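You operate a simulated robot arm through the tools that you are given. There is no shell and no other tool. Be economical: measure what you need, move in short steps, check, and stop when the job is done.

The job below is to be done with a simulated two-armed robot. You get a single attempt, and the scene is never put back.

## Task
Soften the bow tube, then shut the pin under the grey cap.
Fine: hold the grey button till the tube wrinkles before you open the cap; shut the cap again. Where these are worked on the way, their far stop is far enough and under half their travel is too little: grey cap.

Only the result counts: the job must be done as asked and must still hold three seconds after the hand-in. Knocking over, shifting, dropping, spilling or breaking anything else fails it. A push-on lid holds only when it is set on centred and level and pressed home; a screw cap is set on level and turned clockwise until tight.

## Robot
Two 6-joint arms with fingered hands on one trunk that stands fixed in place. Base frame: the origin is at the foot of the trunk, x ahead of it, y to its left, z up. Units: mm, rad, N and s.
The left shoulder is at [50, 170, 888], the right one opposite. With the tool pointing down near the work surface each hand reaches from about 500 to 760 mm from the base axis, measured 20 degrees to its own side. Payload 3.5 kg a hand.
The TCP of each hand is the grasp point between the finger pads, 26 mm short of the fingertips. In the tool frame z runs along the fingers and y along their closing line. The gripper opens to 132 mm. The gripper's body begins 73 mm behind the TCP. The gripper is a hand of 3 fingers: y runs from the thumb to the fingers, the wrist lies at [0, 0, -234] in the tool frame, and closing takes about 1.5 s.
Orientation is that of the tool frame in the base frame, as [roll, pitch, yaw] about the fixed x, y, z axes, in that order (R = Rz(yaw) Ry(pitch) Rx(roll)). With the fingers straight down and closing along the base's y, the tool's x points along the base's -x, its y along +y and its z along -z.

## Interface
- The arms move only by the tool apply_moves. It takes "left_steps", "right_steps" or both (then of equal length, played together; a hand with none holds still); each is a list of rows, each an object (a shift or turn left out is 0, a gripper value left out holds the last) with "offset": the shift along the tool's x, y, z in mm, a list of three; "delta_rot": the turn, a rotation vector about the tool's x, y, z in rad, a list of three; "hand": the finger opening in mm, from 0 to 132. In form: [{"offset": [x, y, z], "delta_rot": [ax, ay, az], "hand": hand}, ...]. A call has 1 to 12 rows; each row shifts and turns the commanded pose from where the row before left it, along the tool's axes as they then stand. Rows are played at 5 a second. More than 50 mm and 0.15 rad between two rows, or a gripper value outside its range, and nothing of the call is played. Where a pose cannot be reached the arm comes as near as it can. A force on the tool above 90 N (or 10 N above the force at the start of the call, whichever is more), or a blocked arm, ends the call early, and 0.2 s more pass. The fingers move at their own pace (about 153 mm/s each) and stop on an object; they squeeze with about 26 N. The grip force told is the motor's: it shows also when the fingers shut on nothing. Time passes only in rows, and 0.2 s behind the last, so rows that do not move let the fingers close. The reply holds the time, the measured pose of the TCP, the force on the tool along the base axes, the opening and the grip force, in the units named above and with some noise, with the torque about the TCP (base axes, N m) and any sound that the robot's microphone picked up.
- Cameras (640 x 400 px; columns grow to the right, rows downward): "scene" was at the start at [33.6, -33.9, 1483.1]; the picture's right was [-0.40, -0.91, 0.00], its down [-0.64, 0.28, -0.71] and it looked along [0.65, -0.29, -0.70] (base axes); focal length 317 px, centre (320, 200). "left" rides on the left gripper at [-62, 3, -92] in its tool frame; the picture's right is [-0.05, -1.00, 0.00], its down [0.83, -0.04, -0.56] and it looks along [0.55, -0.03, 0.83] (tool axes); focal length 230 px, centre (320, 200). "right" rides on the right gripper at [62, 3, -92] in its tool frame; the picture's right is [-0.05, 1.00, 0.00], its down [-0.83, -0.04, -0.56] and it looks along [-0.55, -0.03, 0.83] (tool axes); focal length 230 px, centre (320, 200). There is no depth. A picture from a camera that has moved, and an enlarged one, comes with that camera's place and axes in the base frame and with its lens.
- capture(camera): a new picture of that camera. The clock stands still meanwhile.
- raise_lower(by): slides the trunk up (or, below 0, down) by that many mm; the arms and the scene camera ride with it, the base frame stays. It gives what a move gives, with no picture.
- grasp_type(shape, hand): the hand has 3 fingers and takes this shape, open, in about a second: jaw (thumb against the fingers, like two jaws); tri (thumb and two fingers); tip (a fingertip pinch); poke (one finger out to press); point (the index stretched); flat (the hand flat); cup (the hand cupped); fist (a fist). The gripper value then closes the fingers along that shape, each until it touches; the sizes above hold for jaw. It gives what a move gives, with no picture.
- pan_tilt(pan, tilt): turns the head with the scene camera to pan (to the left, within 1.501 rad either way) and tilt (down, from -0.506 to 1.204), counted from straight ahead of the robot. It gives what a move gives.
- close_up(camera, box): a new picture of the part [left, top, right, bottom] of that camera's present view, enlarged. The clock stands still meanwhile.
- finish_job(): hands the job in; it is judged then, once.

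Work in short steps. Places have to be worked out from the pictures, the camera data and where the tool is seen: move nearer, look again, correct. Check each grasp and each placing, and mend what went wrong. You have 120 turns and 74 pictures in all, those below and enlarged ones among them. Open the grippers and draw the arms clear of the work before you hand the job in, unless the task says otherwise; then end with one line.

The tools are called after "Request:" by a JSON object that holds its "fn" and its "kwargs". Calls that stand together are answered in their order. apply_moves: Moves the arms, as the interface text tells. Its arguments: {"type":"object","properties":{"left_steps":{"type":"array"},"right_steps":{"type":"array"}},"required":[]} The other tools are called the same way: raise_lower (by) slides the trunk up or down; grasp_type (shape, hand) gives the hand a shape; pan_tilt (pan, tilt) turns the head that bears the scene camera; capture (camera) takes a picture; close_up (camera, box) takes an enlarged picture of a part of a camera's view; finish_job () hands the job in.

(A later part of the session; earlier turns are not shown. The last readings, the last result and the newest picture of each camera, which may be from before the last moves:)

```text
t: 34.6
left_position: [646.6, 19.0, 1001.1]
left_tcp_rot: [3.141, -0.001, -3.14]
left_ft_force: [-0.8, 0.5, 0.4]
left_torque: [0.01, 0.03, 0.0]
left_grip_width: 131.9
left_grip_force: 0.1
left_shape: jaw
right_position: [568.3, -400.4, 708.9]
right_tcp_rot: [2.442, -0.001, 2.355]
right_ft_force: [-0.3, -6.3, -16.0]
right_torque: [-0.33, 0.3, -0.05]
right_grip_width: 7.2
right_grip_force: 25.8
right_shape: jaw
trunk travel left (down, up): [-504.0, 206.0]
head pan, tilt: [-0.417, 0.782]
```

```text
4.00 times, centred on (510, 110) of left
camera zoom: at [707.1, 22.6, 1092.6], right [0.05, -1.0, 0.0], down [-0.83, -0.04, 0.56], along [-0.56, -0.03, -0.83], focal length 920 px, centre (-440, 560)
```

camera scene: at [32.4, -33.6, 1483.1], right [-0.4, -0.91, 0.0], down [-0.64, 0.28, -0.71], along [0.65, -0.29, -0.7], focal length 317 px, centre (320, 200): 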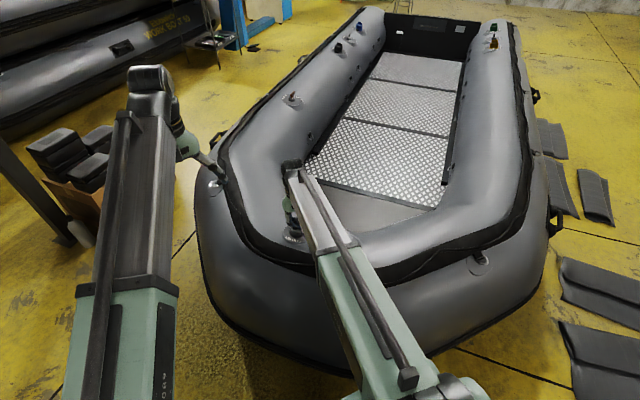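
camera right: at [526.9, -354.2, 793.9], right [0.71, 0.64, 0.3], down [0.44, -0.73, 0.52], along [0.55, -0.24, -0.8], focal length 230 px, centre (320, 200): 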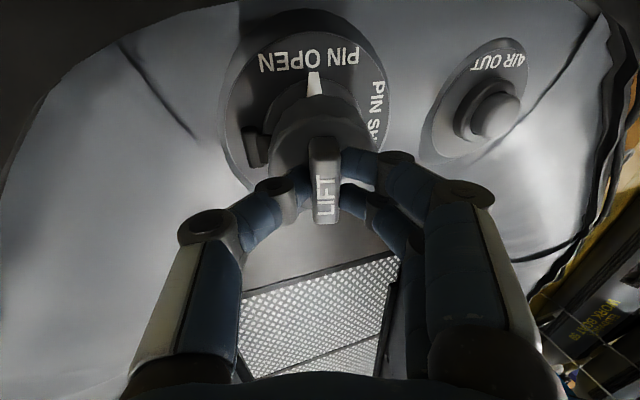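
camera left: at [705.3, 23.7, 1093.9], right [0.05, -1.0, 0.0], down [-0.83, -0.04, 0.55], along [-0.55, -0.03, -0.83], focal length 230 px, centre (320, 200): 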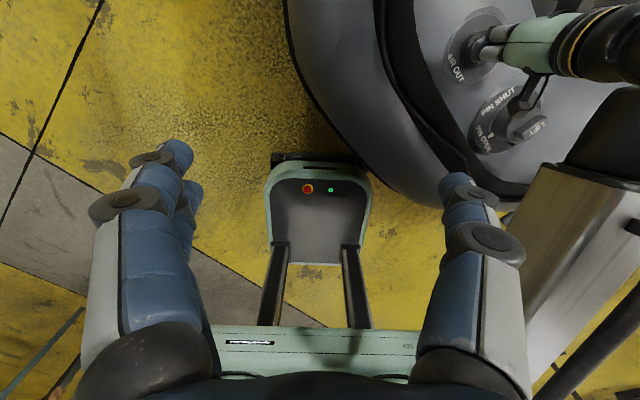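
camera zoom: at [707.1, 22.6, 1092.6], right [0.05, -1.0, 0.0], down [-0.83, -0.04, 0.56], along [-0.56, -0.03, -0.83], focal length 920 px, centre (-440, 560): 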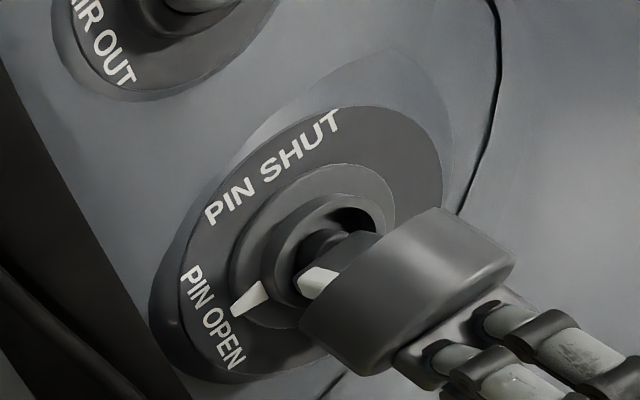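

A pin with a white grip shows under the cap. I'm pulling the cap about 16 N too far outwards, so I'll ease the radius by 3 mm and swing 0.4 rad more.

Request:
{"fn": "apply_moves", "kwargs": {"right_steps": [{"offset": [0, -1.9, 2.3]}, {"offset": [0, -6.0, -4.0], "delta_rot": [-0.1, 0, 0]}, {"offset": [0, -6.0, -4.0], "delta_rot": [-0.1, 0, 0]}, {"offset": [0, -6.0, -4.0], "delta_rot": [-0.1, 0, 0]}, {"offset": [0, -6.0, -4.0], "delta_rot": [-0.1, 0, 0]}]}}

Request:
{"fn": "close_up", "kwargs": {"camera": "left", "box": [430, 60, 590, 160]}}

Request:
{"fn": "capture", "kwargs": {"camera": "scene"}}

```text
t: 35.8
left_position: [646.0, 19.9, 1001.4]
left_tcp_rot: [-3.14, 0.0, -3.141]
left_ft_force: [0.6, 0.2, 0.9]
left_torque: [-0.01, 0.03, -0.01]
left_grip_width: 131.5
left_grip_force: 0.1
left_shape: jaw
right_position: [548.3, -420.1, 698.4]
right_tcp_rot: [2.038, 0.001, 2.353]
right_ft_force: [6.9, -8.8, -2.1]
right_torque: [-0.11, 0.08, -0.29]
right_grip_width: 8.1
right_grip_force: 25.8
right_shape: jaw
trunk travel left (down, up): [-504.0, 206.0]
head pan, tilt: [-0.417, 0.782]
```

```text
4.00 times, centred on (510, 110) of left
camera zoom: at [706.7, 22.9, 1093.0], right [0.05, -1.0, 0.0], down [-0.83, -0.04, 0.56], along [-0.55, -0.03, -0.83], focal length 920 px, centre (-440, 560)
```

zoom: 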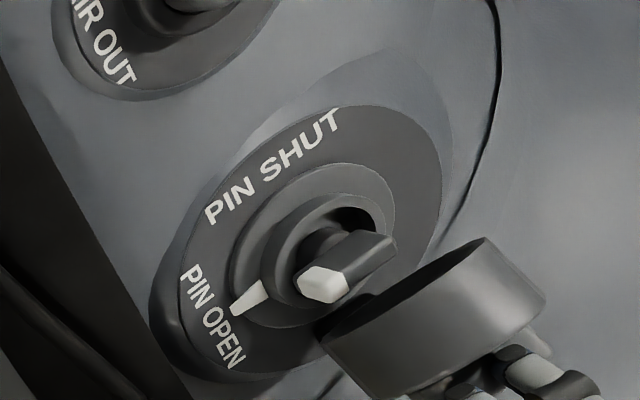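

```text
34 pictures are left
camera scene: at [34.3, -34.7, 1483.1], right [-0.4, -0.91, 0.0], down [-0.64, 0.29, -0.71], along [0.65, -0.29, -0.71], focal length 317 px, centre (320, 200)
```

scene: 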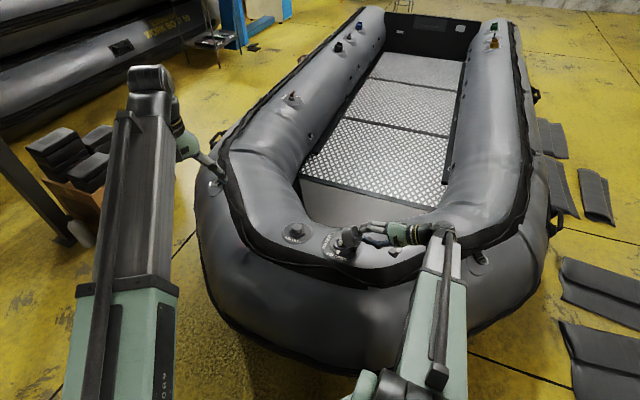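

The cap is open about 63° and the bar-shaped pin is exposed, its white end at OPEN. I'll swing the cap another 0.35 rad and then release it.

Request:
{"fn": "apply_moves", "kwargs": {"right_steps": [{"offset": [0, -6.0, -3.8], "delta_rot": [-0.1, 0, 0]}, {"offset": [0, -6.0, -3.8], "delta_rot": [-0.1, 0, 0]}, {"offset": [0, -6.0, -3.8], "delta_rot": [-0.1, 0, 0]}, {"offset": [0, -3.0, -1.9], "delta_rot": [-0.05, 0, 0]}]}}

Request:
{"fn": "close_up", "kwargs": {"camera": "left", "box": [430, 60, 590, 160]}}

Request:
{"fn": "close_up", "kwargs": {"camera": "scene", "box": [280, 200, 480, 325]}}

```text
t: 36.8
left_position: [645.2, 19.1, 1001.1]
left_tcp_rot: [-3.14, 0.001, -3.139]
left_ft_force: [0.2, 0.0, 0.0]
left_torque: [0.01, -0.05, 0.03]
left_grip_width: 131.8
left_grip_force: 0.0
left_shape: jaw
right_position: [534.4, -432.5, 683.8]
right_tcp_rot: [1.689, -0.001, 2.355]
right_ft_force: [5.4, -10.4, 2.2]
right_torque: [0.04, 0.07, -0.3]
right_grip_width: 8.5
right_grip_force: 25.5
right_shape: jaw
trunk travel left (down, up): [-504.0, 206.0]
head pan, tilt: [-0.417, 0.782]
```

```text
4.00 times, centred on (510, 110) of left
camera zoom: at [706.4, 22.9, 1093.2], right [0.05, -1.0, 0.0], down [-0.83, -0.04, 0.56], along [-0.55, -0.03, -0.83], focal length 920 px, centre (-440, 560)
```

zoom: 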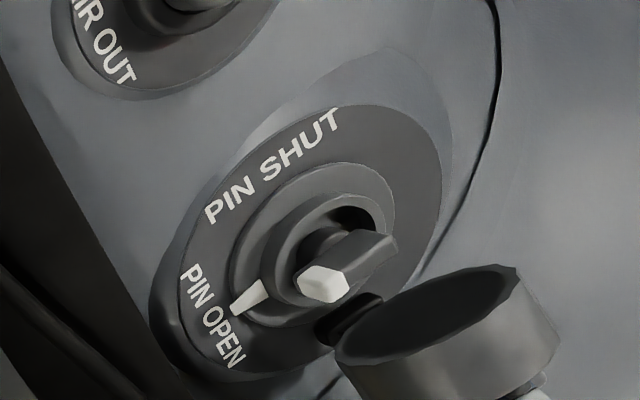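

```text
3.20 times, centred on (380, 262) of scene
camera zoom: at [33.8, -34.6, 1483.1], right [-0.4, -0.91, 0.0], down [-0.64, 0.29, -0.71], along [0.65, -0.29, -0.7], focal length 1013 px, centre (128, 0)
```

zoom: 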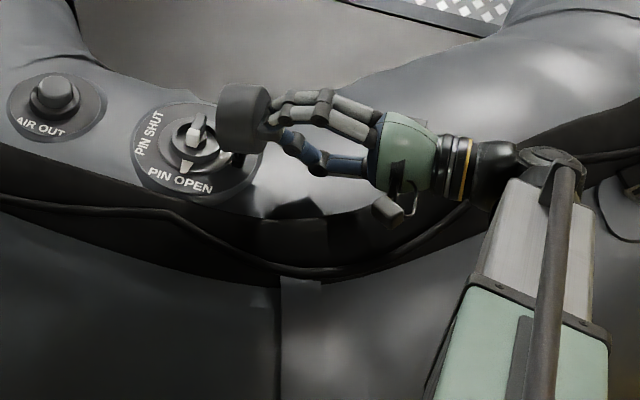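

The cap stands at about 83° and the hand is clear of the tube. I'll go 0.3 rad past vertical so it stays open by its own weight.

Request:
{"fn": "apply_moves", "kwargs": {"right_steps": [{"offset": [0, -6.0, -3.8], "delta_rot": [-0.1, 0, 0]}, {"offset": [0, -6.0, -3.8], "delta_rot": [-0.1, 0, 0]}, {"offset": [0, -6.0, -3.8], "delta_rot": [-0.1, 0, 0]}]}}

Request:
{"fn": "close_up", "kwargs": {"camera": "scene", "box": [280, 200, 480, 325]}}

```text
t: 37.7
left_position: [642.5, 23.6, 1004.9]
left_tcp_rot: [-3.137, 0.003, -3.141]
left_ft_force: [0.0, 0.2, -0.2]
left_torque: [0.02, 0.05, 0.01]
left_grip_width: 131.9
left_grip_force: 0.1
left_shape: jaw
right_position: [523.8, -442.4, 682.9]
right_tcp_rot: [1.385, 0.022, 2.357]
right_ft_force: [-20.1, 12.5, 47.6]
right_torque: [-4.62, 6.51, -2.53]
right_grip_width: 4.8
right_grip_force: 26.2
right_shape: jaw
trunk travel left (down, up): [-504.0, 206.0]
head pan, tilt: [-0.417, 0.782]
stopped in row 3 (right hand): the force on the tool passed its limit at 94 N (the readings are from after the stop); the commanded pose is now the measured one
```

```text
3.20 times, centred on (380, 262) of scene
camera zoom: at [29.8, -29.3, 1483.8], right [-0.4, -0.91, 0.0], down [-0.64, 0.28, -0.71], along [0.65, -0.29, -0.7], focal length 1013 px, centre (128, 0)
```

zoom: 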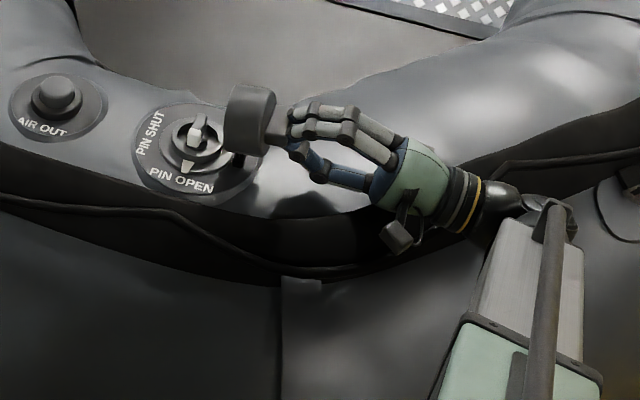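

Part of the hand touched the tube, and the cap is at about 95°, which is enough. I'll open the fingers gently and withdraw backwards and upwards.

Request:
{"fn": "apply_moves", "kwargs": {"right_steps": [{"hand": 35, "offset": [0, 3, 0]}, {}, {"offset": [0, 3, -12]}, {"offset": [0, 5, -25]}, {"offset": [0, 15, -25]}, {"offset": [0, 30, -20], "delta_rot": [0.1, 0, 0]}]}}

Request:
{"fn": "close_up", "kwargs": {"camera": "scene", "box": [280, 200, 480, 325]}}

```text
t: 39.1
left_position: [645.1, 20.2, 1000.3]
left_tcp_rot: [-3.141, -0.001, -3.14]
left_ft_force: [0.3, 0.2, 0.3]
left_torque: [0.01, -0.02, -0.01]
left_grip_width: 131.5
left_grip_force: 0.1
left_shape: jaw
right_position: [461.2, -506.5, 713.0]
right_tcp_rot: [1.49, 0.012, 2.352]
right_ft_force: [-0.4, -0.5, 0.2]
right_torque: [0.01, 0.01, 0.0]
right_grip_width: 34.7
right_grip_force: 0.1
right_shape: jaw
trunk travel left (down, up): [-504.0, 206.0]
head pan, tilt: [-0.417, 0.782]
```

```text
3.20 times, centred on (380, 262) of scene
camera zoom: at [33.2, -33.5, 1482.6], right [-0.4, -0.91, 0.0], down [-0.64, 0.28, -0.71], along [0.65, -0.29, -0.7], focal length 1013 px, centre (128, 0)
```

zoom: 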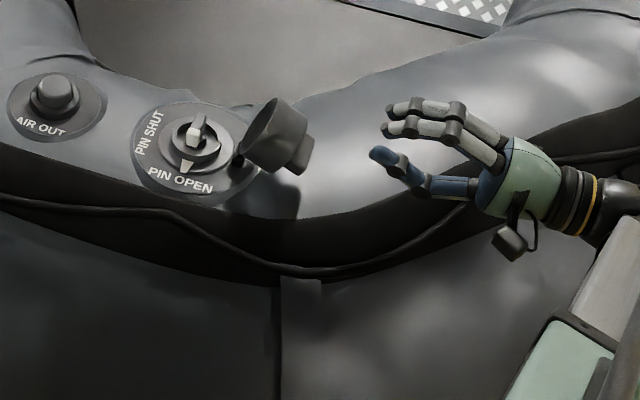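

The cap fell back to about 115° and stays there. I'll lift the hand, turn it to point down again, and then go over the pin, judged at (601,-365,645).

Request:
{"fn": "apply_moves", "kwargs": {"right_steps": [{"offset": [0, 45, 0]}, {"offset": [0, 48, 0]}, {"offset": [0, 35, 0], "delta_rot": [0.15, 0, 0]}, {"delta_rot": [0.15, 0, 0]}, {"delta_rot": [0.15, 0, 0]}, {"delta_rot": [0.15, 0, 0]}, {"delta_rot": [0.15, 0, 0]}, {"delta_rot": [0.15, 0, 0]}, {"delta_rot": [0.15, 0, 0]}, {"delta_rot": [0.15, 0, 0]}, {"delta_rot": [0.15, 0, 0]}, {"delta_rot": [0.15, 0, 0]}]}}

```text
t: 41.7
left_position: [646.5, 21.0, 1000.6]
left_tcp_rot: [3.142, 0.002, -3.14]
left_ft_force: [-0.1, 0.6, -0.2]
left_torque: [0.02, 0.02, 0.02]
left_grip_width: 132.0
left_grip_force: 0.0
left_shape: jaw
right_position: [452.5, -513.7, 843.7]
right_tcp_rot: [2.991, 0.013, 2.354]
right_ft_force: [-0.3, -1.2, -0.1]
right_torque: [0.01, 0.01, 0.04]
right_grip_width: 34.8
right_grip_force: 0.1
right_shape: jaw
trunk travel left (down, up): [-504.0, 206.0]
head pan, tilt: [-0.417, 0.782]
```

I'll finish levelling the tool and move 210 mm along its y axis over the pin, staying high.

Request:
{"fn": "apply_moves", "kwargs": {"right_steps": [{"delta_rot": [0.15, 0.013, 0]}, {"offset": [0, 42, 0]}, {"offset": [0, 42, 0]}, {"offset": [0, 42, 0]}, {"offset": [0, 42, 0]}, {"offset": [0, 42, 0]}, {"offset": [0, 0, 45], "hand": 60}, {"offset": [0, 0, 25]}, {}]}}

Request:
{"fn": "close_up", "kwargs": {"camera": "right", "box": [200, 40, 440, 190]}}

```text
t: 43.7
left_position: [645.4, 20.7, 1001.9]
left_tcp_rot: [3.141, -0.001, -3.139]
left_ft_force: [-0.4, -0.7, 0.6]
left_torque: [0.01, -0.03, 0.01]
left_grip_width: 131.9
left_grip_force: 0.0
left_shape: jaw
right_position: [602.6, -363.7, 774.4]
right_tcp_rot: [3.138, 0.003, 2.355]
right_ft_force: [0.2, -0.1, 0.7]
right_torque: [0.01, 0.01, -0.02]
right_grip_width: 59.4
right_grip_force: 0.2
right_shape: jaw
trunk travel left (down, up): [-504.0, 206.0]
head pan, tilt: [-0.417, 0.782]
```

```text
2.67 times, centred on (320, 115) of right
camera zoom: at [559.8, -320.8, 866.9], right [0.74, 0.67, 0.0], down [0.55, -0.62, 0.56], along [0.37, -0.41, -0.83], focal length 614 px, centre (320, 427)
```

zoom: 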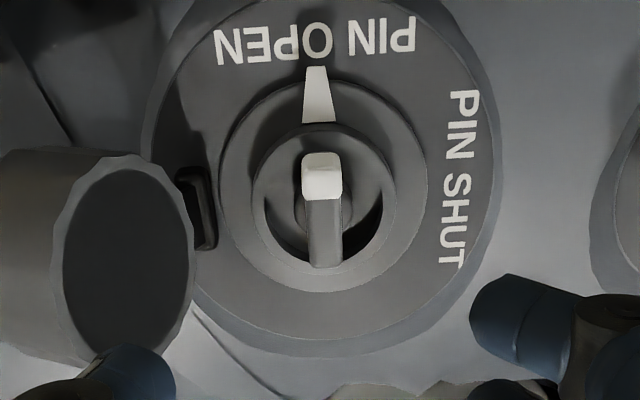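

The bar stands plainly visible: its white end is at OPEN, so it needs a clockwise quarter turn to SHUT. I'll narrow the jaw to 44 mm and descend astride the bar.

Request:
{"fn": "apply_moves", "kwargs": {"right_steps": [{"hand": 44, "offset": [1, 0, 30]}, {"offset": [0, 0, 30]}, {"offset": [0, 0, 20]}, {"offset": [0, 0, 12]}, {"offset": [0, 0, 6]}]}}

Request:
{"fn": "capture", "kwargs": {"camera": "right"}}

Request:
{"fn": "close_up", "kwargs": {"camera": "left", "box": [430, 60, 590, 160]}}

```text
t: 44.9
left_position: [645.6, 20.6, 1001.5]
left_tcp_rot: [-3.141, 0.001, -3.141]
left_ft_force: [-0.1, 0.0, 0.5]
left_torque: [-0.02, -0.01, 0.01]
left_grip_width: 132.0
left_grip_force: 0.0
left_shape: jaw
right_position: [601.2, -364.8, 676.2]
right_tcp_rot: [3.137, 0.002, 2.353]
right_ft_force: [-0.6, -0.2, -0.5]
right_torque: [0.01, -0.01, -0.03]
right_grip_width: 44.2
right_grip_force: 0.0
right_shape: jaw
trunk travel left (down, up): [-504.0, 206.0]
head pan, tilt: [-0.417, 0.782]
```

```text
28 pictures are left
camera right: at [559.7, -320.2, 769.1], right [0.74, 0.67, 0.0], down [0.55, -0.62, 0.56], along [0.37, -0.41, -0.83], focal length 230 px, centre (320, 200)
```

right: 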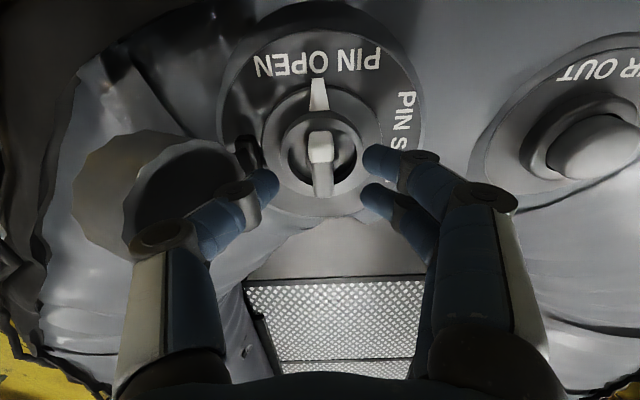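

```text
4.00 times, centred on (510, 110) of left
camera zoom: at [706.3, 23.5, 1093.2], right [0.05, -1.0, 0.0], down [-0.83, -0.04, 0.56], along [-0.55, -0.03, -0.83], focal length 920 px, centre (-440, 560)
```

zoom: 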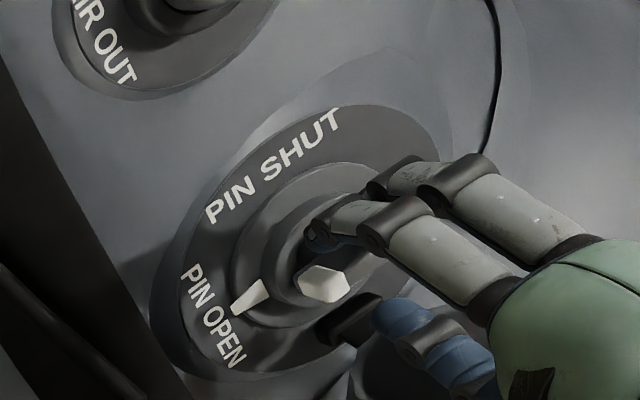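

No contact yet, and the bar centre is about 5 mm toward tool +x. I'll shift, drop 5 mm and close.

Request:
{"fn": "apply_moves", "kwargs": {"right_steps": [{"offset": [5, 0, 3]}, {"offset": [0, 0, 2]}, {"hand": 0}, {}, {}, {}]}}

Request:
{"fn": "close_up", "kwargs": {"camera": "right", "box": [200, 80, 440, 230]}}

```text
t: 46.3
left_position: [645.9, 20.1, 1001.7]
left_tcp_rot: [-3.141, 0.0, -3.14]
left_ft_force: [-0.1, 1.2, 0.1]
left_torque: [0.01, 0.05, 0.0]
left_grip_width: 131.6
left_grip_force: 0.0
left_shape: jaw
right_position: [598.6, -360.8, 671.6]
right_tcp_rot: [3.138, 0.001, 2.356]
right_ft_force: [1.9, 1.0, -2.9]
right_torque: [0.05, -0.01, -0.01]
right_grip_width: 6.4
right_grip_force: 25.5
right_shape: jaw
trunk travel left (down, up): [-504.0, 206.0]
head pan, tilt: [-0.417, 0.782]
```

```text
2.67 times, centred on (320, 155) of right
camera zoom: at [556.3, -316.5, 764.0], right [0.74, 0.67, 0.0], down [0.55, -0.62, 0.56], along [0.37, -0.41, -0.83], focal length 614 px, centre (320, 320)
```

zoom: 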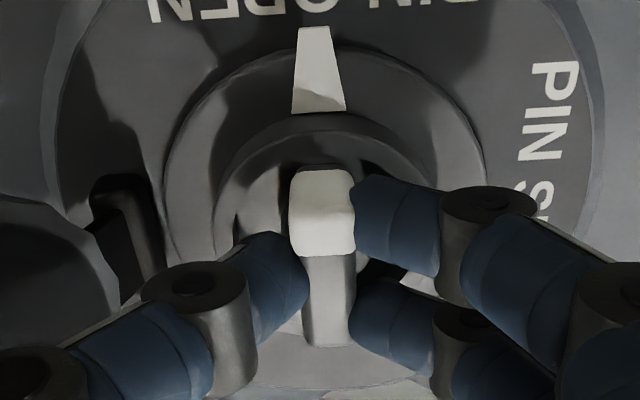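

The bar is held between thumb and two fingers. I'll turn clockwise seen from above (tool +z), 0.48 rad first, and check.

Request:
{"fn": "apply_moves", "kwargs": {"right_steps": [{"delta_rot": [0, 0, 0.12]}, {"delta_rot": [0, 0, 0.12]}, {"delta_rot": [0, 0, 0.12]}, {"delta_rot": [0, 0, 0.12]}]}}

Request:
{"fn": "close_up", "kwargs": {"camera": "right", "box": [200, 60, 440, 210]}}

```text
t: 47.3
left_position: [646.5, 21.1, 1000.7]
left_tcp_rot: [-3.141, 0.0, -3.14]
left_ft_force: [-0.1, 0.6, 0.3]
left_torque: [0.02, 0.01, 0.0]
left_grip_width: 131.7
left_grip_force: 0.0
left_shape: jaw
right_position: [598.7, -359.0, 670.2]
right_tcp_rot: [3.136, -0.002, 1.876]
right_ft_force: [7.1, 9.5, -5.9]
right_torque: [0.09, -0.14, 0.09]
right_grip_width: 6.0
right_grip_force: 25.9
right_shape: jaw
trunk travel left (down, up): [-504.0, 206.0]
head pan, tilt: [-0.417, 0.782]
```

```text
2.67 times, centred on (320, 135) of right
camera zoom: at [582.9, -301.5, 764.2], right [0.97, 0.25, 0.0], down [0.2, -0.81, 0.55], along [0.14, -0.54, -0.83], focal length 614 px, centre (320, 373)
```

zoom: 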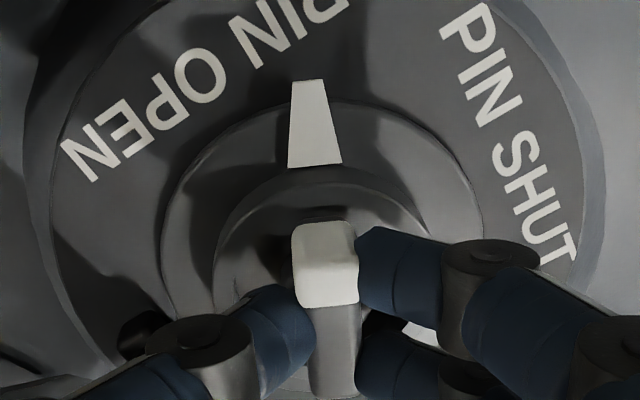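

The pointer ring turns together with the pin. I'll ease the side load slightly and turn the rest of the quarter.

Request:
{"fn": "apply_moves", "kwargs": {"right_steps": [{"offset": [1, 1.5, 0], "delta_rot": [0, 0, 0.12]}, {"delta_rot": [0, 0, 0.12]}, {"delta_rot": [0, 0, 0.12]}, {"delta_rot": [0, 0, 0.12]}, {"delta_rot": [0, 0, 0.12]}, {"delta_rot": [0, 0, 0.12]}, {"delta_rot": [0, 0, 0.12]}, {"delta_rot": [0, 0, 0.12]}, {"delta_rot": [0, 0, 0.12]}]}}

Request:
{"fn": "close_up", "kwargs": {"camera": "right", "box": [200, 60, 440, 210]}}

```text
t: 49.3
left_position: [647.1, 20.6, 999.4]
left_tcp_rot: [-3.139, -0.001, -3.141]
left_ft_force: [-0.6, 0.3, -0.4]
left_torque: [-0.01, 0.01, 0.0]
left_grip_width: 131.8
left_grip_force: 0.1
left_shape: jaw
right_position: [602.3, -359.3, 671.4]
right_tcp_rot: [3.139, -0.008, 0.792]
right_ft_force: [29.1, 12.8, -4.5]
right_torque: [0.12, -0.4, 0.24]
right_grip_width: 5.6
right_grip_force: 26.2
right_shape: jaw
trunk travel left (down, up): [-504.0, 206.0]
head pan, tilt: [-0.417, 0.782]
```

```text
2.67 times, centred on (320, 135) of right
camera zoom: at [646.8, -318.0, 764.2], right [0.67, -0.74, 0.0], down [-0.62, -0.56, 0.55], along [-0.4, -0.37, -0.84], focal length 614 px, centre (320, 373)
```

zoom: 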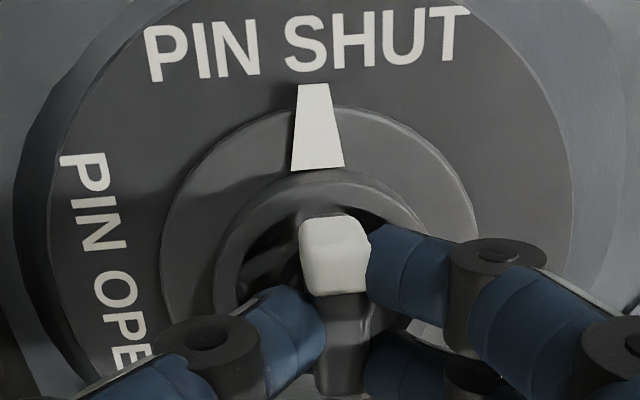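

The pointer is at SHUT. I'll nudge 0.1 rad further to feel for the end stop, correcting the side load by 3 mm.

Request:
{"fn": "apply_moves", "kwargs": {"right_steps": [{"offset": [3, 0, 0]}, {"delta_rot": [0, 0, 0.05]}, {"delta_rot": [0, 0, 0.05]}, {}]}}

Request:
{"fn": "close_up", "kwargs": {"camera": "right", "box": [200, 60, 440, 210]}}

```text
t: 50.3
left_position: [646.9, 19.9, 1000.7]
left_tcp_rot: [-3.141, -0.002, -3.139]
left_ft_force: [1.3, -0.1, 0.8]
left_torque: [0.03, 0.0, -0.02]
left_grip_width: 132.0
left_grip_force: 0.1
left_shape: jaw
right_position: [603.4, -357.3, 670.6]
right_tcp_rot: [3.137, -0.007, 0.696]
right_ft_force: [22.9, 5.3, -1.8]
right_torque: [-0.06, -0.36, 0.36]
right_grip_width: 5.7
right_grip_force: 26.1
right_shape: jaw
trunk travel left (down, up): [-504.0, 206.0]
head pan, tilt: [-0.417, 0.782]
```

```text
2.67 times, centred on (320, 135) of right
camera zoom: at [651.3, -321.8, 764.0], right [0.6, -0.8, 0.0], down [-0.67, -0.5, 0.55], along [-0.44, -0.33, -0.83], focal length 614 px, centre (320, 373)
```

zoom: 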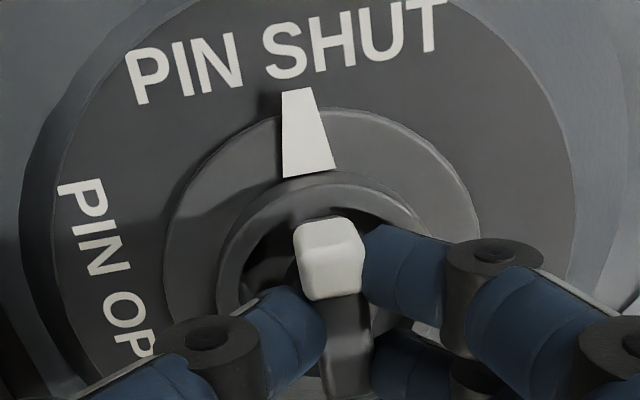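

The pin no longer follows: it is at its stop, centred on SHUT. I'll release, rise, and check.

Request:
{"fn": "apply_moves", "kwargs": {"right_steps": [{"hand": 50}, {}, {"offset": [0, 0, -30]}, {"offset": [0, 0, -45]}, {"offset": [0, 0, -45]}, {"offset": [0, 0, -40]}]}}

Request:
{"fn": "close_up", "kwargs": {"camera": "left", "box": [430, 60, 590, 160]}}

Request:
{"fn": "close_up", "kwargs": {"camera": "scene", "box": [280, 200, 480, 325]}}

```text
t: 51.7
left_position: [646.0, 20.1, 1000.6]
left_tcp_rot: [-3.14, 0.0, -3.14]
left_ft_force: [-0.7, 0.0, 0.5]
left_torque: [0.04, 0.0, -0.03]
left_grip_width: 131.4
left_grip_force: 0.0
left_shape: jaw
right_position: [599.3, -356.7, 831.5]
right_tcp_rot: [3.141, -0.003, 0.694]
right_ft_force: [-0.3, -0.4, -0.6]
right_torque: [-0.01, -0.01, 0.02]
right_grip_width: 49.6
right_grip_force: 0.2
right_shape: jaw
trunk travel left (down, up): [-504.0, 206.0]
head pan, tilt: [-0.417, 0.782]
```

```text
4.00 times, centred on (510, 110) of left
camera zoom: at [706.2, 23.6, 1093.2], right [0.05, -1.0, 0.0], down [-0.83, -0.04, 0.56], along [-0.55, -0.03, -0.83], focal length 920 px, centre (-440, 560)
```

zoom: 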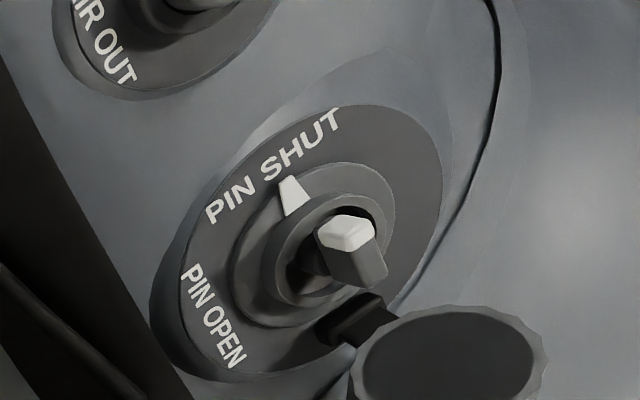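

```text
3.20 times, centred on (380, 262) of scene
camera zoom: at [33.6, -33.8, 1483.0], right [-0.4, -0.91, 0.0], down [-0.64, 0.28, -0.71], along [0.65, -0.29, -0.7], focal length 1013 px, centre (128, 0)
```

zoom: 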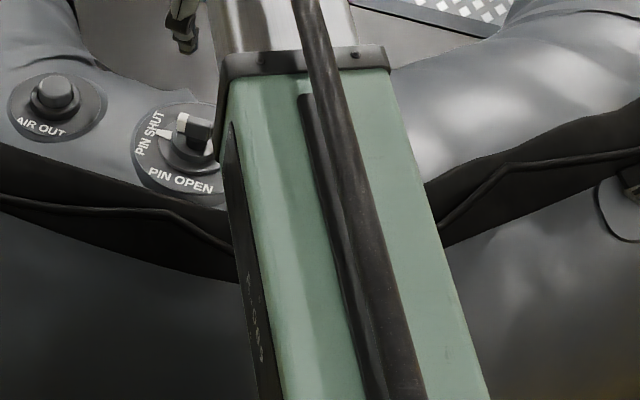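

The pin is clearly at SHUT. Next, with closed fingers, I'll go behind the open cap (its −x,−y side) to push it back over; first I turn the hand back and move there at height.

Request:
{"fn": "apply_moves", "kwargs": {"right_steps": [{"delta_rot": [0, 0, -0.1385], "hand": 0}, {"delta_rot": [0, 0, -0.1385]}, {"delta_rot": [0, 0, -0.1385]}, {"delta_rot": [0, 0, -0.1385]}, {"delta_rot": [0, 0, -0.1385]}, {"delta_rot": [0, 0, -0.1385]}, {"delta_rot": [0, 0, -0.1385]}, {"delta_rot": [0, 0, -0.1385]}, {"delta_rot": [0, 0, -0.1385]}, {"delta_rot": [0, 0, -0.1385]}, {"delta_rot": [0, 0, -0.1385]}, {"delta_rot": [0, 0, -0.1385]}]}}

Request:
{"fn": "apply_moves", "kwargs": {"right_steps": [{"offset": [-2, -40, 0]}, {"offset": [-2, -40, 0]}, {"offset": [-2, -40, 0]}, {"offset": [0, -36, 0]}, {"offset": [0, 0, 45]}, {"offset": [0, 0, 45]}]}}

Request:
{"fn": "close_up", "kwargs": {"camera": "scene", "box": [280, 200, 480, 325]}}

Request:
{"fn": "capture", "kwargs": {"camera": "right"}}

```text
t: 54.3
left_position: [645.5, 20.1, 1001.1]
left_tcp_rot: [-3.141, 0.0, -3.14]
left_ft_force: [-0.5, -0.2, 0.3]
left_torque: [-0.02, -0.01, -0.04]
left_grip_width: 132.3
left_grip_force: 0.1
left_shape: jaw
right_position: [600.8, -356.8, 830.0]
right_tcp_rot: [3.137, 0.002, 2.36]
right_ft_force: [0.0, 0.4, 0.8]
right_torque: [0.01, -0.02, 0.01]
right_grip_width: 0.1
right_grip_force: 26.2
right_shape: jaw
trunk travel left (down, up): [-504.0, 206.0]
head pan, tilt: [-0.417, 0.782]
```

```text
t: 55.7
left_position: [645.1, 20.5, 1002.3]
left_tcp_rot: [3.14, 0.0, -3.14]
left_ft_force: [0.0, -0.6, 0.2]
left_torque: [0.01, 0.02, -0.02]
left_grip_width: 131.7
left_grip_force: 0.0
left_shape: jaw
right_position: [496.7, -471.7, 739.1]
right_tcp_rot: [3.139, 0.001, 2.357]
right_ft_force: [0.3, 0.1, 0.5]
right_torque: [-0.02, 0.0, 0.03]
right_grip_width: 0.1
right_grip_force: 26.0
right_shape: jaw
trunk travel left (down, up): [-504.0, 206.0]
head pan, tilt: [-0.417, 0.782]
```

```text
3.20 times, centred on (380, 262) of scene
camera zoom: at [33.8, -34.0, 1483.1], right [-0.4, -0.91, 0.0], down [-0.64, 0.28, -0.71], along [0.65, -0.29, -0.7], focal length 1013 px, centre (128, 0)
```

zoom: 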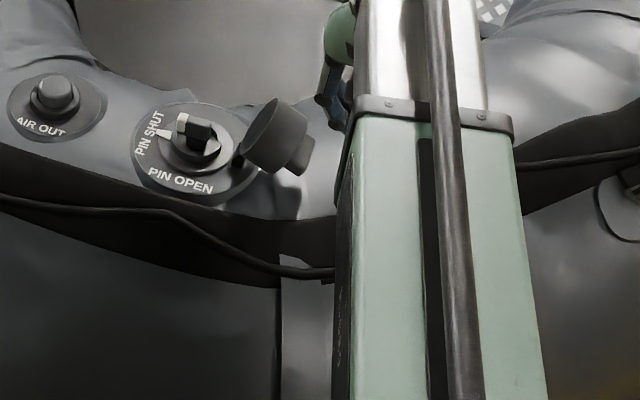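

```text
19 pictures are left
camera right: at [453.6, -427.3, 832.4], right [0.74, 0.67, 0.0], down [0.56, -0.62, 0.56], along [0.38, -0.41, -0.83], focal length 230 px, centre (320, 200)
```

right: 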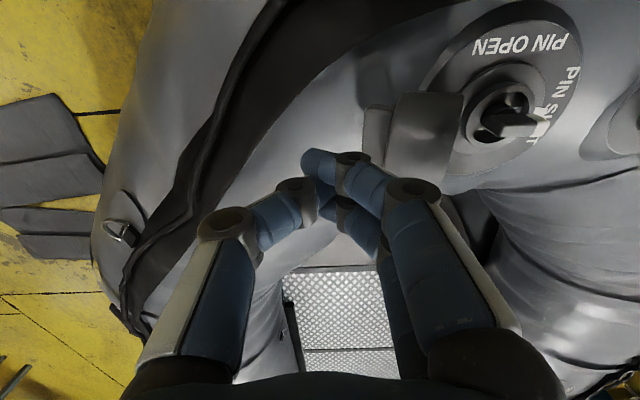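

The cap's tab sits about 42 mm ahead of my fingertips, and I'm aligned with it. I'll descend to tip height 664 and push it toward the pin in small steps.

Request:
{"fn": "apply_moves", "kwargs": {"right_steps": [{"offset": [0, 0, 30]}, {"offset": [0, 0, 19]}, {"offset": [0, 15, 0]}, {"offset": [0, 10, 0]}, {"offset": [0, 8, 0]}, {"offset": [0, 8, 0]}, {"offset": [0, 8, 0]}]}}

Request:
{"fn": "close_up", "kwargs": {"camera": "left", "box": [430, 60, 590, 160]}}

```text
t: 57.3
left_position: [643.3, 19.7, 1004.0]
left_tcp_rot: [-3.141, 0.004, -3.141]
left_ft_force: [-0.6, 0.3, 0.5]
left_torque: [-0.01, 0.0, 0.0]
left_grip_width: 131.9
left_grip_force: 0.1
left_shape: jaw
right_position: [527.0, -443.5, 696.4]
right_tcp_rot: [3.14, 0.01, 2.352]
right_ft_force: [-20.7, -36.8, 46.3]
right_torque: [0.19, -0.31, -0.13]
right_grip_width: 0.0
right_grip_force: 26.0
right_shape: jaw
trunk travel left (down, up): [-504.0, 206.0]
head pan, tilt: [-0.417, 0.782]
```

```text
4.00 times, centred on (510, 110) of left
camera zoom: at [702.7, 22.3, 1096.2], right [0.05, -1.0, 0.0], down [-0.83, -0.04, 0.55], along [-0.55, -0.03, -0.83], focal length 920 px, centre (-440, 560)
```

zoom: 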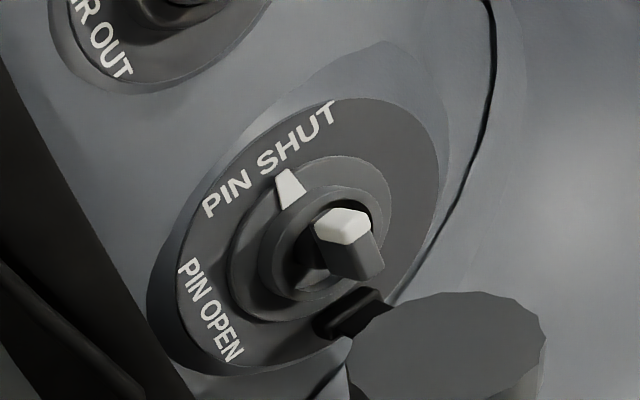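

The fingertips ride on top of the cap's far wall, since it lies further back than I judged. I'll back off and look again.

Request:
{"fn": "apply_moves", "kwargs": {"right_steps": [{"offset": [0, -10, -10]}, {"offset": [0, -40, -5]}, {"offset": [0, -15, 0]}]}}

Request:
{"fn": "close_up", "kwargs": {"camera": "scene", "box": [300, 220, 400, 282]}}

Request:
{"fn": "close_up", "kwargs": {"camera": "right", "box": [280, 20, 600, 220]}}

```text
t: 58.1
left_position: [646.2, 20.8, 999.9]
left_tcp_rot: [-3.141, 0.002, 3.141]
left_ft_force: [0.2, 0.3, -0.2]
left_torque: [0.0, 0.0, 0.02]
left_grip_width: 131.9
left_grip_force: 0.0
left_shape: jaw
right_position: [483.2, -483.0, 704.3]
right_tcp_rot: [3.137, 0.002, 2.358]
right_ft_force: [0.5, 0.5, 0.1]
right_torque: [-0.04, 0.03, -0.05]
right_grip_width: 0.0
right_grip_force: 25.9
right_shape: jaw
trunk travel left (down, up): [-504.0, 206.0]
head pan, tilt: [-0.417, 0.782]
```

```text
6.40 times, centred on (350, 251) of scene
camera zoom: at [33.8, -33.7, 1482.9], right [-0.4, -0.91, 0.0], down [-0.64, 0.28, -0.71], along [0.65, -0.29, -0.7], focal length 2026 px, centre (128, -126)
```

zoom: 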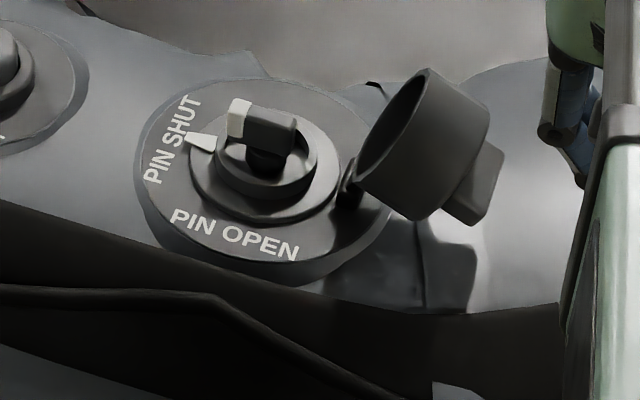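

```text
2.00 times, centred on (440, 120) of right
camera zoom: at [441.3, -438.6, 798.4], right [0.74, 0.67, 0.01], down [0.56, -0.62, 0.56], along [0.38, -0.41, -0.83], focal length 460 px, centre (80, 360)
```

zoom: 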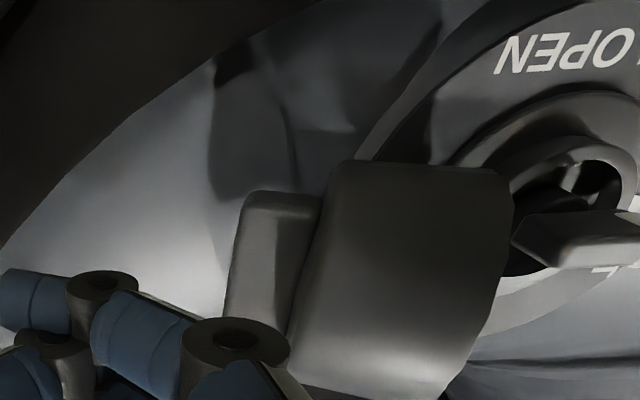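

The tab sits at about u=−114 (from the cap centre, along (1,1)/√2), z≈659, sticking out toward −u. I'll lay the hand nearly horizontal again, so the thumb can go under the tab and the fingers over it.

Request:
{"fn": "apply_moves", "kwargs": {"right_steps": [{"offset": [0, -32, -20]}, {"delta_rot": [-0.139, 0, 0], "hand": 60}, {"delta_rot": [-0.139, 0, 0]}, {"delta_rot": [-0.139, 0, 0]}, {"delta_rot": [-0.139, 0, 0]}, {"delta_rot": [-0.139, 0, 0]}, {"delta_rot": [-0.139, 0, 0]}, {"delta_rot": [-0.139, 0, 0]}, {"delta_rot": [-0.139, 0, 0]}, {"delta_rot": [-0.139, 0, 0]}, {"delta_rot": [-0.139, 0, 0]}]}}

Request:
{"fn": "close_up", "kwargs": {"camera": "scene", "box": [300, 200, 460, 300]}}

```text
t: 60.5
left_position: [645.6, 20.2, 1001.0]
left_tcp_rot: [-3.14, 0.0, -3.139]
left_ft_force: [0.0, -0.8, -0.2]
left_torque: [0.03, 0.02, 0.0]
left_grip_width: 131.9
left_grip_force: 0.1
left_shape: jaw
right_position: [461.3, -505.3, 725.9]
right_tcp_rot: [1.745, 0.003, 2.355]
right_ft_force: [0.1, 0.7, 0.3]
right_torque: [-0.01, 0.02, 0.01]
right_grip_width: 60.0
right_grip_force: 0.0
right_shape: jaw
trunk travel left (down, up): [-504.0, 206.0]
head pan, tilt: [-0.417, 0.782]
```

```text
4.00 times, centred on (380, 250) of scene
camera zoom: at [33.7, -34.0, 1483.1], right [-0.4, -0.91, 0.0], down [-0.64, 0.28, -0.71], along [0.65, -0.29, -0.7], focal length 1266 px, centre (80, 0)
```

zoom: 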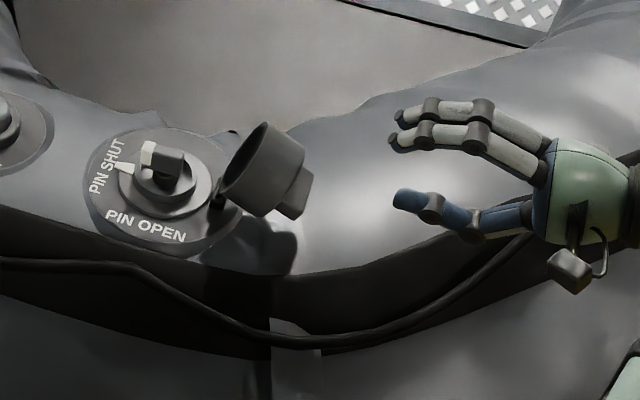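

The thumb is below and the fingers above, as wanted. I'll lower to tab height and advance most of the way.

Request:
{"fn": "apply_moves", "kwargs": {"right_steps": [{"offset": [0, -40, 0]}, {"offset": [0, -11, 10]}, {"offset": [0, 0, 25]}, {"offset": [0, 0, 20]}, {"offset": [0, 0, 10]}]}}

Request:
{"fn": "close_up", "kwargs": {"camera": "scene", "box": [310, 210, 430, 285]}}

```text
t: 61.6
left_position: [643.6, 22.4, 1002.9]
left_tcp_rot: [-3.14, 0.001, -3.14]
left_ft_force: [0.9, -0.1, 0.2]
left_torque: [0.01, -0.01, -0.03]
left_grip_width: 132.1
left_grip_force: 0.0
left_shape: jaw
right_position: [491.8, -476.4, 681.0]
right_tcp_rot: [1.732, 0.02, 2.352]
right_ft_force: [-19.6, 0.7, 43.8]
right_torque: [-1.1, 2.34, -0.43]
right_grip_width: 48.8
right_grip_force: 0.0
right_shape: jaw
trunk travel left (down, up): [-504.0, 206.0]
head pan, tilt: [-0.417, 0.782]
stopped in row 5 (right hand): the force on the tool passed its limit at 95 N (the readings are from after the stop); the commanded pose is now the measured one
```

```text
5.33 times, centred on (370, 248) of scene
camera zoom: at [30.4, -30.6, 1483.3], right [-0.4, -0.91, 0.0], down [-0.64, 0.28, -0.71], along [0.65, -0.29, -0.7], focal length 1688 px, centre (53, -53)
```

zoom: 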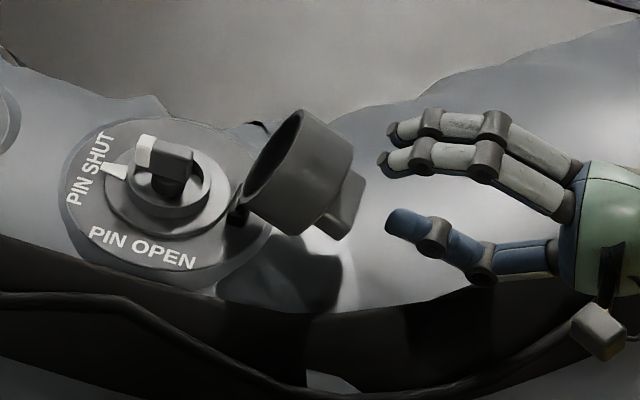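

The thumb pressed the tube before reaching the tab, so that route is too low. Instead I'll lift off, close the fingers and tilt to about 55° down, so the bare tips can push the tab's end low down.

Request:
{"fn": "apply_moves", "kwargs": {"right_steps": [{"offset": [0, 25, -15]}, {"offset": [0, 25, -20], "hand": 0}, {"delta_rot": [0.13, 0, 0]}, {"delta_rot": [0.13, 0, 0]}, {"delta_rot": [0.13, 0, 0]}, {"delta_rot": [0.13, 0, 0]}, {"delta_rot": [0.13, 0, 0]}, {"delta_rot": [0.12, -0.015, 0]}, {}]}}

Request:
{"fn": "close_up", "kwargs": {"camera": "scene", "box": [310, 210, 430, 285]}}

```text
t: 63.6
left_position: [645.5, 20.5, 1001.4]
left_tcp_rot: [3.141, 0.003, -3.14]
left_ft_force: [0.7, -0.6, -0.2]
left_torque: [0.0, 0.02, 0.0]
left_grip_width: 131.9
left_grip_force: 0.1
left_shape: jaw
right_position: [475.0, -494.6, 728.7]
right_tcp_rot: [2.511, 0.023, 2.342]
right_ft_force: [0.4, -0.3, 0.1]
right_torque: [0.03, -0.01, -0.01]
right_grip_width: 0.0
right_grip_force: 25.7
right_shape: jaw
trunk travel left (down, up): [-504.0, 206.0]
head pan, tilt: [-0.417, 0.782]
```

```text
5.33 times, centred on (370, 248) of scene
camera zoom: at [33.6, -33.9, 1483.1], right [-0.4, -0.91, 0.0], down [-0.64, 0.28, -0.71], along [0.65, -0.29, -0.7], focal length 1688 px, centre (53, -53)
```

zoom: 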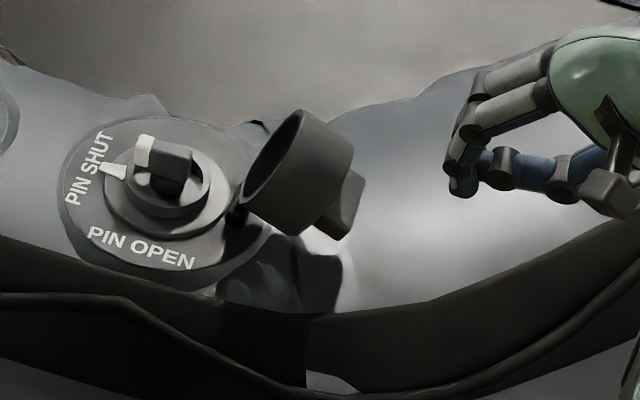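

The view is clear: the tips are about 50 mm behind and above the tab end. I'll come down behind the tab to tip height 650 and begin pushing.

Request:
{"fn": "apply_moves", "kwargs": {"right_steps": [{"offset": [0, -3.75, 33]}, {"offset": [0, -3.75, 33]}, {"offset": [0, 6.7, 6]}, {"offset": [0, 6.7, 6]}]}}

Request:
{"fn": "close_up", "kwargs": {"camera": "scene", "box": [310, 210, 430, 285]}}

```text
t: 64.6
left_position: [643.7, 19.5, 1001.5]
left_tcp_rot: [-3.14, 0.004, -3.142]
left_ft_force: [-0.1, -0.5, -0.3]
left_torque: [0.0, 0.0, -0.01]
left_grip_width: 131.9
left_grip_force: 0.1
left_shape: jaw
right_position: [508.7, -463.0, 670.3]
right_tcp_rot: [2.509, 0.025, 2.339]
right_ft_force: [-15.2, -12.5, 7.9]
right_torque: [-0.08, 0.12, 0.06]
right_grip_width: 0.0
right_grip_force: 26.9
right_shape: jaw
trunk travel left (down, up): [-504.0, 206.0]
head pan, tilt: [-0.417, 0.782]
```

```text
5.33 times, centred on (370, 248) of scene
camera zoom: at [31.7, -34.7, 1483.2], right [-0.4, -0.91, 0.0], down [-0.64, 0.29, -0.71], along [0.65, -0.29, -0.7], focal length 1688 px, centre (53, -53)
```

zoom: 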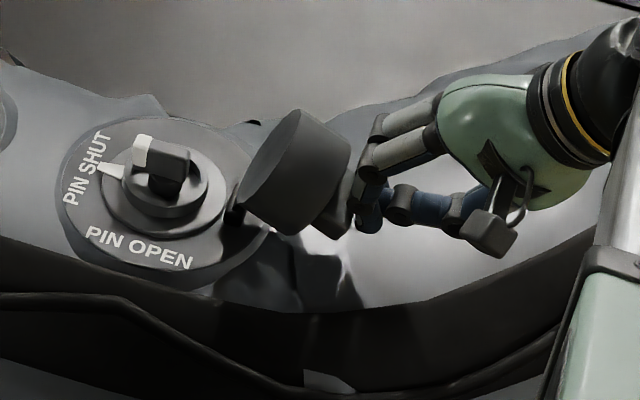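

The tips touch the tab's end at about 20 N, with the tube clear. I'll push on and upward along the cap's arc.

Request:
{"fn": "apply_moves", "kwargs": {"right_steps": [{"offset": [0, 8.8, 1.5]}, {"offset": [0, 7, -2.9]}, {"offset": [0, 7, -2.9]}]}}

Request:
{"fn": "close_up", "kwargs": {"camera": "scene", "box": [310, 210, 430, 285]}}

```text
t: 65.4
left_position: [645.2, 19.4, 1002.0]
left_tcp_rot: [-3.141, 0.001, 3.141]
left_ft_force: [0.2, 0.2, 0.5]
left_torque: [0.01, -0.02, 0.02]
left_grip_width: 132.1
left_grip_force: 0.1
left_shape: jaw
right_position: [522.1, -448.3, 687.4]
right_tcp_rot: [2.506, 0.022, 2.345]
right_ft_force: [0.2, -1.1, -0.2]
right_torque: [-0.01, -0.02, 0.01]
right_grip_width: 0.0
right_grip_force: 26.0
right_shape: jaw
trunk travel left (down, up): [-504.0, 206.0]
head pan, tilt: [-0.417, 0.782]
```

```text
5.33 times, centred on (370, 248) of scene
camera zoom: at [33.1, -33.9, 1482.8], right [-0.4, -0.92, 0.0], down [-0.64, 0.28, -0.71], along [0.65, -0.29, -0.7], focal length 1688 px, centre (53, -53)
```

zoom: 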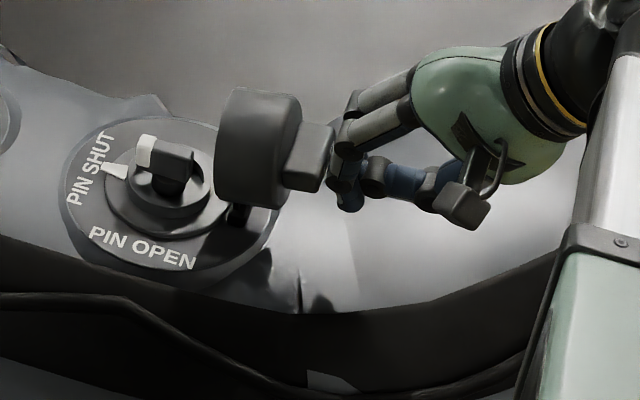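

The cap has come up to nearly vertical. I'll keep pushing along the arc to tip it over.

Request:
{"fn": "apply_moves", "kwargs": {"right_steps": [{"offset": [0, 9.1, -1.4]}, {"offset": [0, 9.1, -1.4]}, {"offset": [0, 10.1, 0.5]}, {"offset": [0, 10.1, 0.5]}, {"offset": [0, 10, 4]}, {"offset": [0, 10, 4]}]}}

Request:
{"fn": "close_up", "kwargs": {"camera": "scene", "box": [310, 210, 430, 285]}}

```text
t: 66.8
left_position: [645.0, 21.1, 1001.5]
left_tcp_rot: [3.141, -0.001, -3.14]
left_ft_force: [-0.1, -0.2, -0.2]
left_torque: [0.02, 0.03, 0.02]
left_grip_width: 132.0
left_grip_force: 0.1
left_shape: jaw
right_position: [558.6, -412.7, 715.8]
right_tcp_rot: [2.511, 0.023, 2.341]
right_ft_force: [1.1, 0.7, -0.2]
right_torque: [0.01, 0.0, 0.03]
right_grip_width: 0.3
right_grip_force: 25.9
right_shape: jaw
trunk travel left (down, up): [-504.0, 206.0]
head pan, tilt: [-0.417, 0.782]
```

```text
5.33 times, centred on (370, 248) of scene
camera zoom: at [33.6, -33.9, 1483.1], right [-0.4, -0.91, 0.0], down [-0.64, 0.28, -0.71], along [0.65, -0.29, -0.7], focal length 1688 px, centre (53, -53)
```

zoom: 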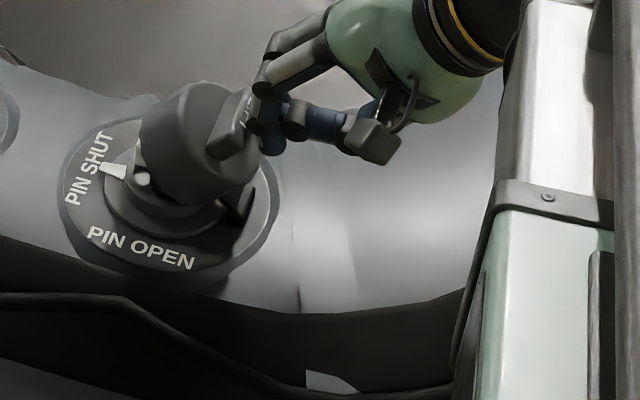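

The cap is about two thirds closed. I'll carry on over the top with a downward trend.

Request:
{"fn": "apply_moves", "kwargs": {"right_steps": [{"offset": [0, 8, 6]}, {"offset": [0, 8, 6]}, {"offset": [0, 7.5, 7]}, {"offset": [0, 5, 8]}, {"offset": [0, 5, 8]}]}}

Request:
{"fn": "close_up", "kwargs": {"camera": "scene", "box": [310, 210, 430, 285]}}

```text
t: 68.0
left_position: [644.9, 20.2, 1002.2]
left_tcp_rot: [-3.14, 0.001, -3.14]
left_ft_force: [-0.9, 0.5, -0.7]
left_torque: [0.02, 0.02, -0.01]
left_grip_width: 132.1
left_grip_force: 0.0
left_shape: jaw
right_position: [592.8, -379.4, 708.0]
right_tcp_rot: [2.51, 0.023, 2.342]
right_ft_force: [0.3, 0.0, -0.5]
right_torque: [0.02, 0.05, 0.01]
right_grip_width: 0.0
right_grip_force: 26.1
right_shape: jaw
trunk travel left (down, up): [-504.0, 206.0]
head pan, tilt: [-0.417, 0.782]
```

```text
5.33 times, centred on (370, 248) of scene
camera zoom: at [33.7, -33.9, 1483.1], right [-0.4, -0.91, 0.0], down [-0.64, 0.28, -0.71], along [0.65, -0.29, -0.7], focal length 1688 px, centre (53, -53)
```

zoom: 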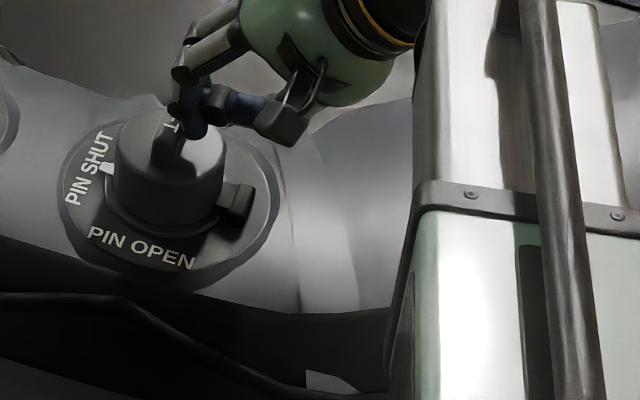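

The cap is down to nearly closed. I'll lift a little, set the tool upright over the tab, and press it home.

Request:
{"fn": "apply_moves", "kwargs": {"right_steps": [{"offset": [0, 20, -28]}, {"delta_rot": [0.126, 0, 0]}, {"delta_rot": [0.126, 0, 0]}, {"delta_rot": [0.126, 0, 0]}, {"delta_rot": [0.126, 0, 0]}, {"delta_rot": [0.126, 0.02, 0]}, {}]}}

```text
t: 69.6
left_position: [646.8, 20.8, 1002.3]
left_tcp_rot: [3.141, -0.001, -3.139]
left_ft_force: [0.7, 0.7, 0.7]
left_torque: [-0.01, 0.0, -0.03]
left_grip_width: 131.8
left_grip_force: 0.0
left_shape: jaw
right_position: [591.4, -379.3, 742.9]
right_tcp_rot: [3.141, 0.004, 2.344]
right_ft_force: [-0.8, 0.3, 0.1]
right_torque: [0.01, 0.0, 0.01]
right_grip_width: 0.0
right_grip_force: 26.3
right_shape: jaw
trunk travel left (down, up): [-504.0, 206.0]
head pan, tilt: [-0.417, 0.782]
```

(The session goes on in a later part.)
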